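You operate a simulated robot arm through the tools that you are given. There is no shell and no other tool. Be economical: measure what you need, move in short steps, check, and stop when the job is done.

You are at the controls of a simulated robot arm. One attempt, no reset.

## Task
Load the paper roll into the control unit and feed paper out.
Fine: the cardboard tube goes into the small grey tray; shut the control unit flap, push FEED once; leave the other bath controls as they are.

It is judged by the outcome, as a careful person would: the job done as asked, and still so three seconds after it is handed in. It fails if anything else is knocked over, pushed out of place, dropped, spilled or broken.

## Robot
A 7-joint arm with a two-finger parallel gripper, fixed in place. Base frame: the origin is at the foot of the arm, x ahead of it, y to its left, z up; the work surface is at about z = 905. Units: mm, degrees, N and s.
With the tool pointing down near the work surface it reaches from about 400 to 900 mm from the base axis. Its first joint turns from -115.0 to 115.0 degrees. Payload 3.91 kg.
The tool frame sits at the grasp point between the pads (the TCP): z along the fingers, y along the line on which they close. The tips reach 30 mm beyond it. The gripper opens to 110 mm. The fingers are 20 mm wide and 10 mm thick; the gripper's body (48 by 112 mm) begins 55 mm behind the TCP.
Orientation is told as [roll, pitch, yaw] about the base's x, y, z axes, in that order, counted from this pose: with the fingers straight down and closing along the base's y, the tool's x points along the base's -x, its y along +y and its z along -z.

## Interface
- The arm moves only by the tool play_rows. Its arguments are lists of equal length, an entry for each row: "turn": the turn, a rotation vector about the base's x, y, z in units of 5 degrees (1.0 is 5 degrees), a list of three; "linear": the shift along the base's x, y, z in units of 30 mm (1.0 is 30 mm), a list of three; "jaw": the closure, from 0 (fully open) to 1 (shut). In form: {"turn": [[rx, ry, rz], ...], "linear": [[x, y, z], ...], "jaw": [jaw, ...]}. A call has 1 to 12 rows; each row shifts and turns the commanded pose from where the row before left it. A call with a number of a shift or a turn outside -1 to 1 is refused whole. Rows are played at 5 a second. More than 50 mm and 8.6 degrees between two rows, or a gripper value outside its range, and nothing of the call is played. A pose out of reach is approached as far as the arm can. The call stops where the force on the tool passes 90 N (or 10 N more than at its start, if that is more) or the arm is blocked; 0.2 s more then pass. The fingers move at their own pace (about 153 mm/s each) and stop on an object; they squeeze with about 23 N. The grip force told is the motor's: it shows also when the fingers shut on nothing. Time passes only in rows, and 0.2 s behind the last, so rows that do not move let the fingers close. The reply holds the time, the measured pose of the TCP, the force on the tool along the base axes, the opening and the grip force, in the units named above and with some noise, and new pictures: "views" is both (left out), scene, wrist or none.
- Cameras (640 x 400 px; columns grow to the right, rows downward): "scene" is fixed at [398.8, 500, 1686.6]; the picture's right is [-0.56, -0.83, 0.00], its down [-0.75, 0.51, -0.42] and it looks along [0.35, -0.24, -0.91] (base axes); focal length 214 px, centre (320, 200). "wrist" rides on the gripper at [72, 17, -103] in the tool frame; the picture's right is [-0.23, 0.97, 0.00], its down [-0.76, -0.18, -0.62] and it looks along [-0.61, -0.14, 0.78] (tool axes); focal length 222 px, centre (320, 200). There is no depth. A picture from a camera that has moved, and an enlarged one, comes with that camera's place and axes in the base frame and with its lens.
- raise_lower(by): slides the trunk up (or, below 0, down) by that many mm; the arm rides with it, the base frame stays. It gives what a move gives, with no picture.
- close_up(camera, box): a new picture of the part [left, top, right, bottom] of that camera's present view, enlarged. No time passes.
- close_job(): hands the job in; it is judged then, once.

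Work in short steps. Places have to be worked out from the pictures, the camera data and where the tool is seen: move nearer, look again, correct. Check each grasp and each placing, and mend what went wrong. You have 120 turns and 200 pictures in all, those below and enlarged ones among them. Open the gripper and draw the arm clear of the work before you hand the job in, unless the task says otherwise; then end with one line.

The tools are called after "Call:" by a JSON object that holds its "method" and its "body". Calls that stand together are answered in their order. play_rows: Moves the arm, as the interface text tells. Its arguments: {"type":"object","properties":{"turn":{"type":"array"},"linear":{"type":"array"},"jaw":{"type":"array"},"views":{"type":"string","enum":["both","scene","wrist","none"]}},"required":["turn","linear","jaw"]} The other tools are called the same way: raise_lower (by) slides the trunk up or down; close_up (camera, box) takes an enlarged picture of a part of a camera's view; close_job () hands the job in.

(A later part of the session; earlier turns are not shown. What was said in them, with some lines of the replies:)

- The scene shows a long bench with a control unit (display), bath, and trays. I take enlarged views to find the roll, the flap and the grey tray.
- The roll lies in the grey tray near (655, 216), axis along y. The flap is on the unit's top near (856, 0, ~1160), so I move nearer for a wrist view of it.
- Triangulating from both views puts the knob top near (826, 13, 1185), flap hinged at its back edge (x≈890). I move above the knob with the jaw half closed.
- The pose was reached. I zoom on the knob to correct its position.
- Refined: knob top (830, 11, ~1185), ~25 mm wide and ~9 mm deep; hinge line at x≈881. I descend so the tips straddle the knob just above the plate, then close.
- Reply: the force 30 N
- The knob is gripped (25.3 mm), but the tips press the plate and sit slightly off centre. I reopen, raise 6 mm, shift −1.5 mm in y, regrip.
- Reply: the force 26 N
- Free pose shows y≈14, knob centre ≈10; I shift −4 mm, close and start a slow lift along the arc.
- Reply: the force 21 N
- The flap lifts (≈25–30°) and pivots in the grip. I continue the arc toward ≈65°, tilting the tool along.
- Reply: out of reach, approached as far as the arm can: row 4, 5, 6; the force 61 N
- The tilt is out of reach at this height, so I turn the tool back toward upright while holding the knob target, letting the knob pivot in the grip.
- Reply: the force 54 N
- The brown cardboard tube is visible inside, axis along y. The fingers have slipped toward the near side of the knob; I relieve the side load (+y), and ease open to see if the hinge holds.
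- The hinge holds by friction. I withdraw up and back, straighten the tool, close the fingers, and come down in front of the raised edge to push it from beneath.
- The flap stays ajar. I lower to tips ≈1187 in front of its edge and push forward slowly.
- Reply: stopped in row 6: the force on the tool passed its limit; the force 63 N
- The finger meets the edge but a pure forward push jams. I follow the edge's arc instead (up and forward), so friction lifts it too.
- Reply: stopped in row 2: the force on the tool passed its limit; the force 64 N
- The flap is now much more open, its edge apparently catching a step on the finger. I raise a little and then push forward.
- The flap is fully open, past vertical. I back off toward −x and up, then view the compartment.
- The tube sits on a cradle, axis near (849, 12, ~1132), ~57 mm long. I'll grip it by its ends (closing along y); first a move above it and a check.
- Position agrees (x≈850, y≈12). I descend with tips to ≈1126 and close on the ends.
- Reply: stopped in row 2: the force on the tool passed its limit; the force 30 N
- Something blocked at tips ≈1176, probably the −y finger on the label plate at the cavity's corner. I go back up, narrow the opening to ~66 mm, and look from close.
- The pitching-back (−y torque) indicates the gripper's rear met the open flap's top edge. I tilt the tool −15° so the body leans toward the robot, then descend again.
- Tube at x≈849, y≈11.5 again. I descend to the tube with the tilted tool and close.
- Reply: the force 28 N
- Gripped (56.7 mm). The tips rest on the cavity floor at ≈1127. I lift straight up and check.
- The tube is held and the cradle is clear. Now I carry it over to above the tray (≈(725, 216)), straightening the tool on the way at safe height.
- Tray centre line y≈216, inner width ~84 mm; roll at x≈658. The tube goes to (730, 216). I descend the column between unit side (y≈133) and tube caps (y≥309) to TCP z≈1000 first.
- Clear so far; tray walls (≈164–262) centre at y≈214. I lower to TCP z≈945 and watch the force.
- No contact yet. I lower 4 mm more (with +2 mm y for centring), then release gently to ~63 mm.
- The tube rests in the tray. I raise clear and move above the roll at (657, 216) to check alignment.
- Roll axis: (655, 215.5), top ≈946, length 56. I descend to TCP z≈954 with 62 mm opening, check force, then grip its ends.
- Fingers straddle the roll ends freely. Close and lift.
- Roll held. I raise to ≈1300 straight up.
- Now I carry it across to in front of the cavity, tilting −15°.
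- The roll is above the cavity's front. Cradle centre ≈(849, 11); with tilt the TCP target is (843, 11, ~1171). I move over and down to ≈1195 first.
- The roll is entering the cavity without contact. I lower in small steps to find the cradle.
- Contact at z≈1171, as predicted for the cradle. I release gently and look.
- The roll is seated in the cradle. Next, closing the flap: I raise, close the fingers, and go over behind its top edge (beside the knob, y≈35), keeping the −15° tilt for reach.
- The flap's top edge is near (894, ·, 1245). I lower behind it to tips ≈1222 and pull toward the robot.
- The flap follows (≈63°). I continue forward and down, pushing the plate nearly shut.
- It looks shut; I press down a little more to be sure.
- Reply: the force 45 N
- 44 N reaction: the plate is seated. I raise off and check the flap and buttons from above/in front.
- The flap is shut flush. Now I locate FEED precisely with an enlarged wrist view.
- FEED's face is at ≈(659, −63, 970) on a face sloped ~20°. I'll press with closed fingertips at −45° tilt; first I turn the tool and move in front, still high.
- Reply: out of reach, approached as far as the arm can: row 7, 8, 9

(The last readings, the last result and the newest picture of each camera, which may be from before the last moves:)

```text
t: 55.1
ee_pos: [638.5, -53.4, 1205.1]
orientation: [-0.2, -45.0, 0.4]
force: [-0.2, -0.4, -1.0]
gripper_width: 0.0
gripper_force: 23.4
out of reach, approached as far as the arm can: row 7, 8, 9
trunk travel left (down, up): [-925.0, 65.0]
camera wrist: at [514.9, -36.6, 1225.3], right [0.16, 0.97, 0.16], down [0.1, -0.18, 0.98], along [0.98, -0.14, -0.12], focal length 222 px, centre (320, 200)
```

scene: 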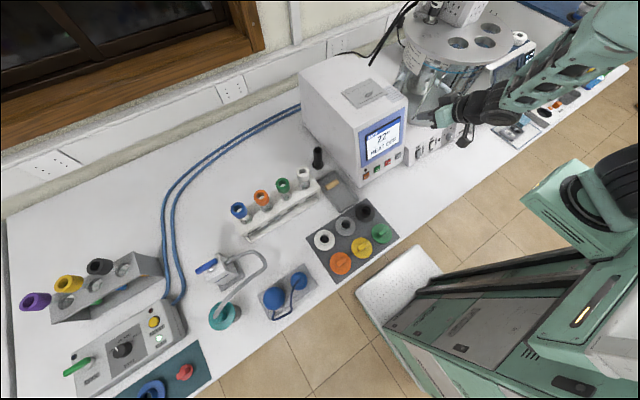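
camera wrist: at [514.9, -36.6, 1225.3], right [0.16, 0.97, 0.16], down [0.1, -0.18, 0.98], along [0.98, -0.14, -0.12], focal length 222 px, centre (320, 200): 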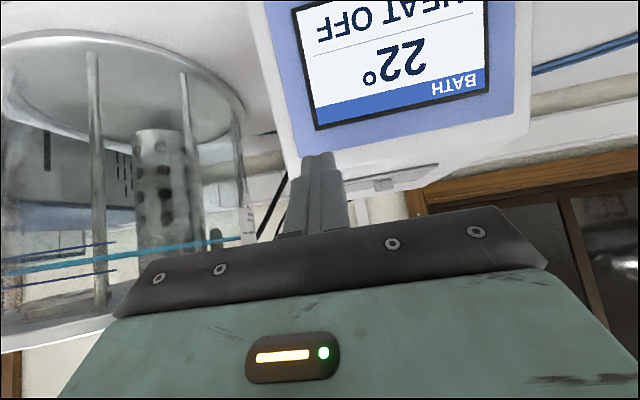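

That tilt is out of reach so close in. I reduce the tilt to −20° and come down in front of the panel, staying ~40 mm clear of it.

Call:
{"method": "play_rows", "body": {"turn": [[0, 1, 0], [0, 1, 0], [0, 1, 0], [0, 1, 0], [0, 1, 0], [0, 0, 0], [0, 0, 0], [0, 0, 0]], "linear": [[-0.3, 0, 0], [-0.3, 0, -0.4], [-0.3, 0, -0.8], [-0.3, -0.2, -0.9], [-0.1, -0.1, -0.9], [0, 0, -0.9], [0, 0, -0.9], [0, 0, 0]], "jaw": [1, 1, 1, 1, 1, 1, 1, 1], "views": "both"}}

Call:
{"method": "close_up", "body": {"camera": "scene", "box": [360, 110, 456, 185]}}

```text
t: 56.9
ee_pos: [598.2, -59.5, 1061.1]
orientation: [0.0, -20.0, 0.4]
force: [0.5, -0.7, -0.1]
gripper_width: 0.0
gripper_force: 22.8
trunk travel left (down, up): [-925.0, 65.0]
camera wrist: at [495.1, -42.9, 1130.7], right [0.21, 0.97, 0.08], down [0.5, -0.18, 0.85], along [0.84, -0.14, -0.53], focal length 222 px, centre (320, 200)
```

scene: 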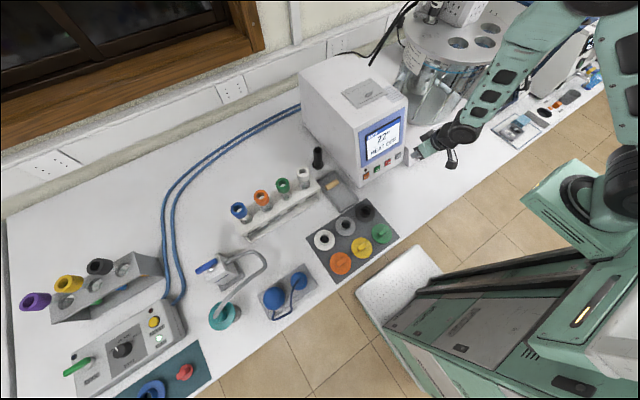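
wrist: 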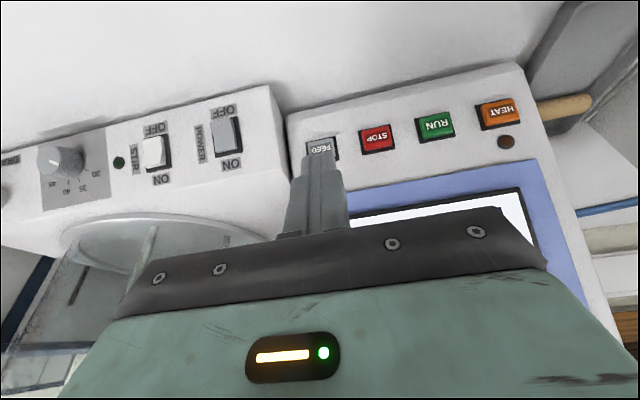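

```text
5.33 times, centred on (408, 148) of scene
camera zoom: at [398.8, 500.0, 1686.6], right [-0.56, -0.83, 0.0], down [-0.75, 0.51, -0.42], along [0.35, -0.24, -0.91], focal length 1144 px, centre (-149, 480)
```

zoom: 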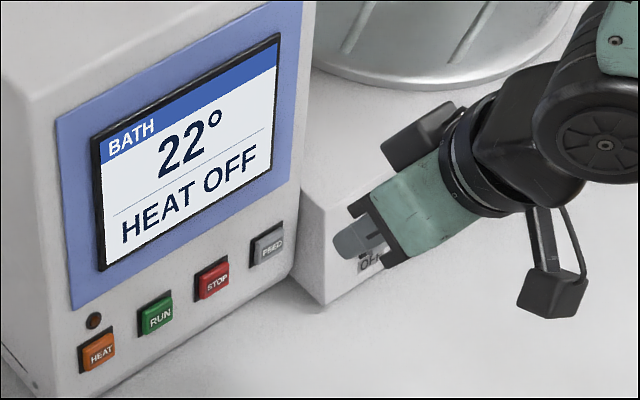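

FEED checks at (655, −63.5, 970). I go down to just in front of it (about 20 mm short).

Call:
{"method": "play_rows", "body": {"turn": [[0, 0, 0], [0, 0, 0], [0, 0, 0], [0, 0, 0]], "linear": [[0.2, -0.12, -0.8], [0.2, 0, -0.8], [0, 0, -0.5], [0, 0, 0]], "jaw": [1, 1, 1, 1], "views": "wrist"}}

Call:
{"method": "close_up", "body": {"camera": "scene", "box": [380, 125, 444, 175]}}

Call:
{"method": "close_up", "body": {"camera": "wrist", "box": [270, 80, 410, 200]}}

```text
t: 57.9
ee_pos: [612.0, -64.9, 997.3]
orientation: [0.0, -20.0, 0.2]
force: [-0.5, 0.6, -0.2]
gripper_width: 0.0
gripper_force: 23.0
trunk travel left (down, up): [-925.0, 65.0]
camera wrist: at [508.2, -48.3, 1068.7], right [0.21, 0.97, 0.08], down [0.5, -0.18, 0.85], along [0.84, -0.14, -0.53], focal length 222 px, centre (320, 200)
```

wrist: 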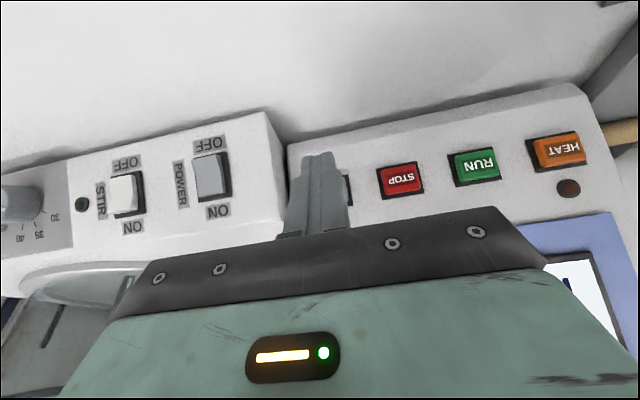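

```text
8.00 times, centred on (412, 150) of scene
camera zoom: at [398.8, 500.0, 1686.6], right [-0.56, -0.83, 0.0], down [-0.75, 0.51, -0.42], along [0.35, -0.24, -0.91], focal length 1716 px, centre (-416, 600)
```

zoom: 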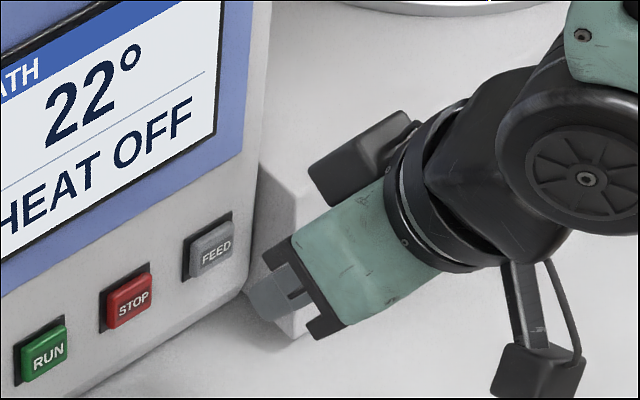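

```text
3.33 times, centred on (340, 140) of wrist
camera zoom: at [508.2, -48.3, 1068.7], right [0.21, 0.97, 0.08], down [0.5, -0.18, 0.85], along [0.84, -0.14, -0.53], focal length 740 px, centre (253, 400)
```

zoom: 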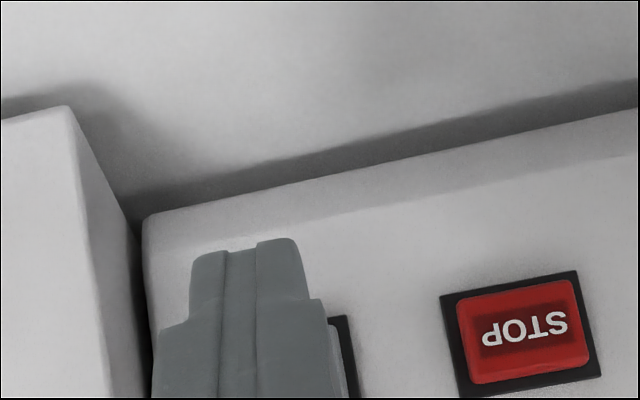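

Aligned: tip at (622, −65, 969). I advance toward the button in small steps, watching force.

Call:
{"method": "play_rows", "body": {"turn": [[0, 0, 0], [0, 0, 0], [0, 0, 0], [0, 0, 0]], "linear": [[0.2, 0.03, -0.03], [0.2, 0, -0.03], [0.2, 0, -0.03], [0.1, 0, -0.02]], "jaw": [1, 1, 1, 1], "views": "none"}}

Call:
{"method": "close_up", "body": {"camera": "scene", "box": [380, 125, 444, 175]}}

```text
t: 58.9
ee_pos: [632.0, -64.6, 995.1]
orientation: [0.0, -20.0, 0.2]
force: [0.0, -0.5, 0.2]
gripper_width: 0.0
gripper_force: 23.2
trunk travel left (down, up): [-925.0, 65.0]
```

```text
8.00 times, centred on (412, 150) of scene
camera zoom: at [398.8, 500.0, 1686.6], right [-0.56, -0.83, 0.0], down [-0.75, 0.51, -0.42], along [0.35, -0.24, -0.91], focal length 1716 px, centre (-416, 600)
```

zoom: 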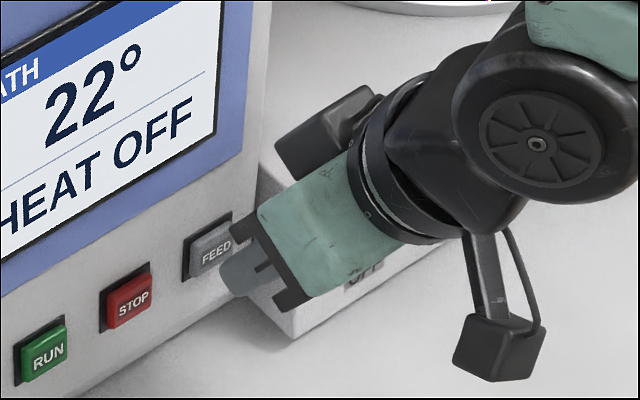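

Not touching yet; about 8–10 mm to go. I continue in 3 mm steps.

Call:
{"method": "play_rows", "body": {"turn": [[0, 0, 0], [0, 0, 0], [0, 0, 0]], "linear": [[0.1, 0, 0.02], [0.1, 0, 0], [0.1, 0, 0]], "jaw": [1, 1, 1], "views": "none"}}

Call:
{"method": "close_up", "body": {"camera": "scene", "box": [380, 125, 444, 175]}}

```text
t: 59.7
ee_pos: [640.9, -63.9, 995.9]
orientation: [0.0, -19.8, 0.3]
force: [-0.6, 0.0, -1.5]
gripper_width: 0.3
gripper_force: 23.3
trunk travel left (down, up): [-925.0, 65.0]
```

```text
8.00 times, centred on (412, 150) of scene
camera zoom: at [398.8, 500.0, 1686.6], right [-0.56, -0.83, 0.0], down [-0.75, 0.51, -0.42], along [0.35, -0.24, -0.91], focal length 1716 px, centre (-416, 600)
```

zoom: 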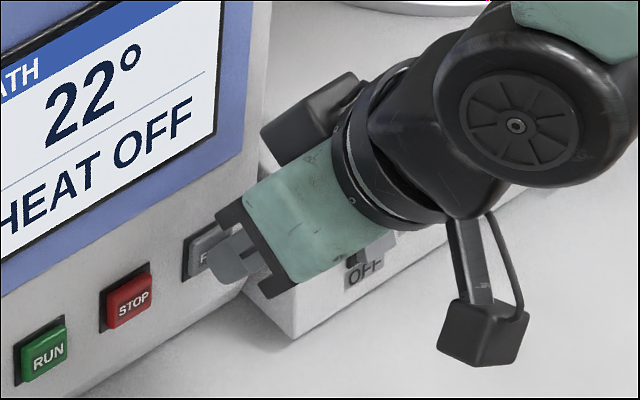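

Call:
{"method": "play_rows", "body": {"turn": [[0, 0, 0], [0, 0, 0], [0, 0, 0]], "linear": [[0.08, 0, 0], [0.08, 0, 0], [0.04, 0, 0]], "jaw": [1, 1, 1], "views": "none"}}

Call:
{"method": "close_up", "body": {"camera": "scene", "box": [350, 70, 446, 175]}}

```text
t: 60.5
ee_pos: [644.9, -63.5, 995.3]
orientation: [0.0, -19.8, 0.2]
force: [-13.8, 3.0, 0.2]
gripper_width: 0.0
gripper_force: 23.0
trunk travel left (down, up): [-925.0, 65.0]
```

```text
3.81 times, centred on (398, 122) of scene
camera zoom: at [398.8, 500.0, 1686.6], right [-0.56, -0.83, 0.0], down [-0.75, 0.51, -0.42], along [0.35, -0.24, -0.91], focal length 817 px, centre (23, 495)
```

zoom: 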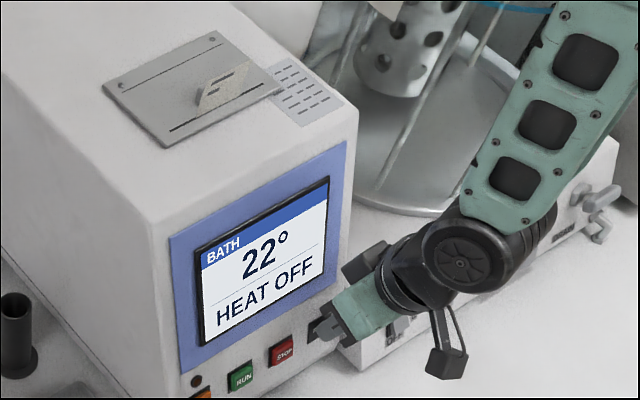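

A strip of paper has come out of the flap's slot: FEED registered. I back straight off without touching anything else.

Call:
{"method": "play_rows", "body": {"turn": [[0, 0, 0], [0, 0, 0], [0, 0, 0], [0, 0, 0], [0, 0, 0], [0, 1, 0], [0, 1, 0], [0, 1, 0], [0, 1, 0], [0, 0, 0]], "linear": [[-0.7, 0, 0.1], [-0.7, 0, 0.1], [-0.3, 0, 0.9], [0, 0, 0.9], [0, 0, 0.9], [0, 0, 0.9], [0, 0, 0.9], [0, 0, 0.9], [0, 0, 0.9], [0, 0, 0.9]], "jaw": [1, 1, 1, 1, 1, 0.8, 0.5, 0.3, 0, 0], "views": "both"}}

Call:
{"method": "close_up", "body": {"camera": "scene", "box": [300, 60, 460, 220]}}

```text
t: 62.7
ee_pos: [593.7, -64.0, 1218.7]
orientation: [0.1, 0.1, 0.3]
force: [0.1, -0.3, 0.3]
gripper_width: 110.2
gripper_force: 0.0
trunk travel left (down, up): [-925.0, 65.0]
camera wrist: at [522.0, -47.1, 1320.3], right [0.22, 0.97, 0.0], down [0.76, -0.18, 0.62], along [0.61, -0.14, -0.78], focal length 222 px, centre (320, 200)
```

scene: 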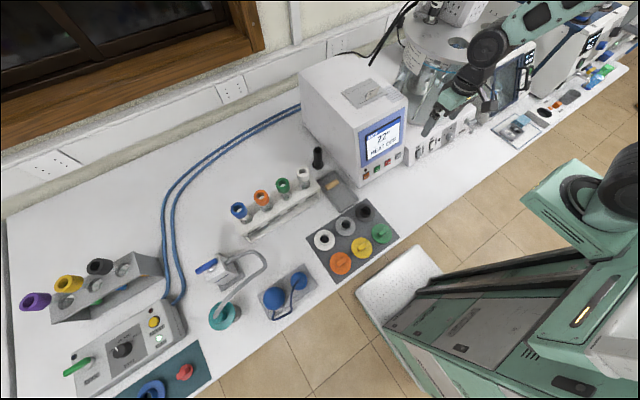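
wrist: 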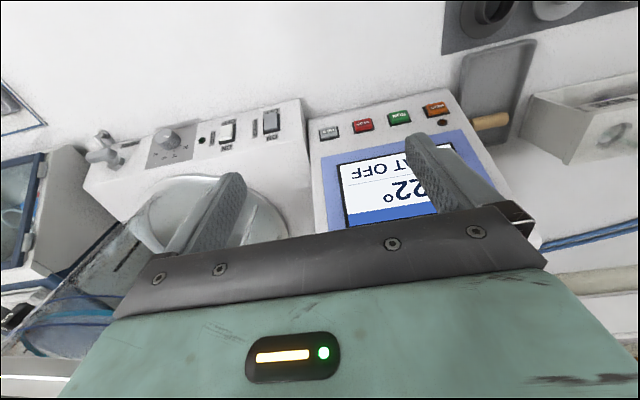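

```text
2.50 times, centred on (380, 140) of scene
camera zoom: at [398.8, 500.0, 1686.6], right [-0.56, -0.83, 0.0], down [-0.75, 0.51, -0.42], along [0.35, -0.24, -0.91], focal length 536 px, centre (170, 350)
```

zoom: 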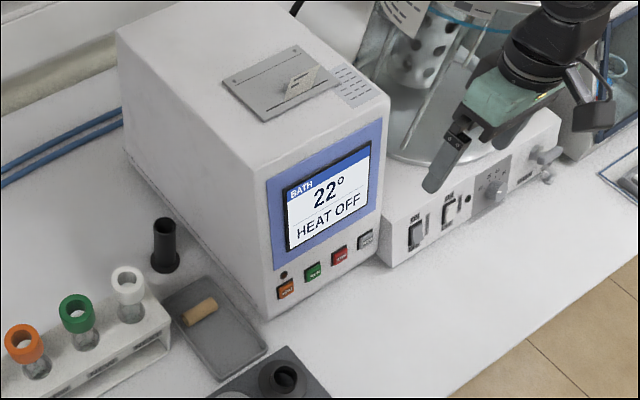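

Everything is in place: paper out of the slot, flap shut, tube in the tray, heat still off. I raise the arm further clear and take a last look at the paper.

Call:
{"method": "play_rows", "body": {"turn": [[0, 0, 0], [0, 0, 0], [0, 0, 0], [0, 0, 0], [0, 0, 0]], "linear": [[-0.5, 0.5, 1], [-0.5, 0.5, 1], [-0.5, 0.5, 1], [-0.5, 0.5, 1], [0, 0, 1]], "jaw": [0, 0, 0, 0, 0], "views": "none"}}

Call:
{"method": "close_up", "body": {"camera": "scene", "box": [330, 70, 426, 180]}}

```text
t: 63.9
ee_pos: [537.2, -1.1, 1368.5]
orientation: [0.2, 0.0, 0.1]
force: [0.1, -0.1, 0.4]
gripper_width: 110.0
gripper_force: 0.1
trunk travel left (down, up): [-925.0, 65.0]
```

```text
3.64 times, centred on (378, 125) of scene
camera zoom: at [398.8, 500.0, 1686.6], right [-0.56, -0.83, 0.0], down [-0.75, 0.51, -0.42], along [0.35, -0.24, -0.91], focal length 780 px, centre (109, 473)
```

zoom: 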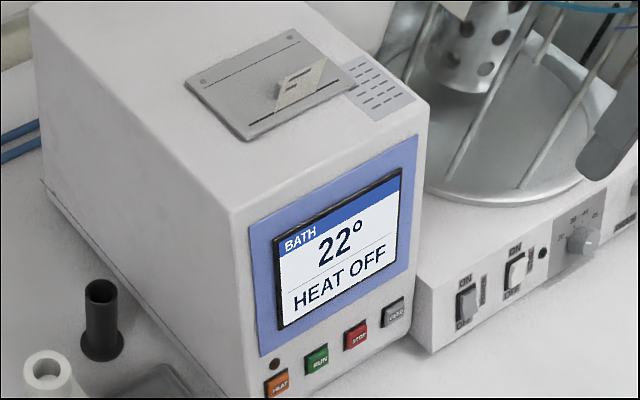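

The final view confirms the paper is fed, the flap is shut and the other controls are unchanged, so I hand the job in.

Call:
{"method": "close_job", "body": {}}

```text
The job is handed in.
```

The paper roll is loaded and the flap is shut. I pushed FEED once and paper has come out of the slot; the cardboard tube is in the small grey tray, and the other bath controls are as they were.
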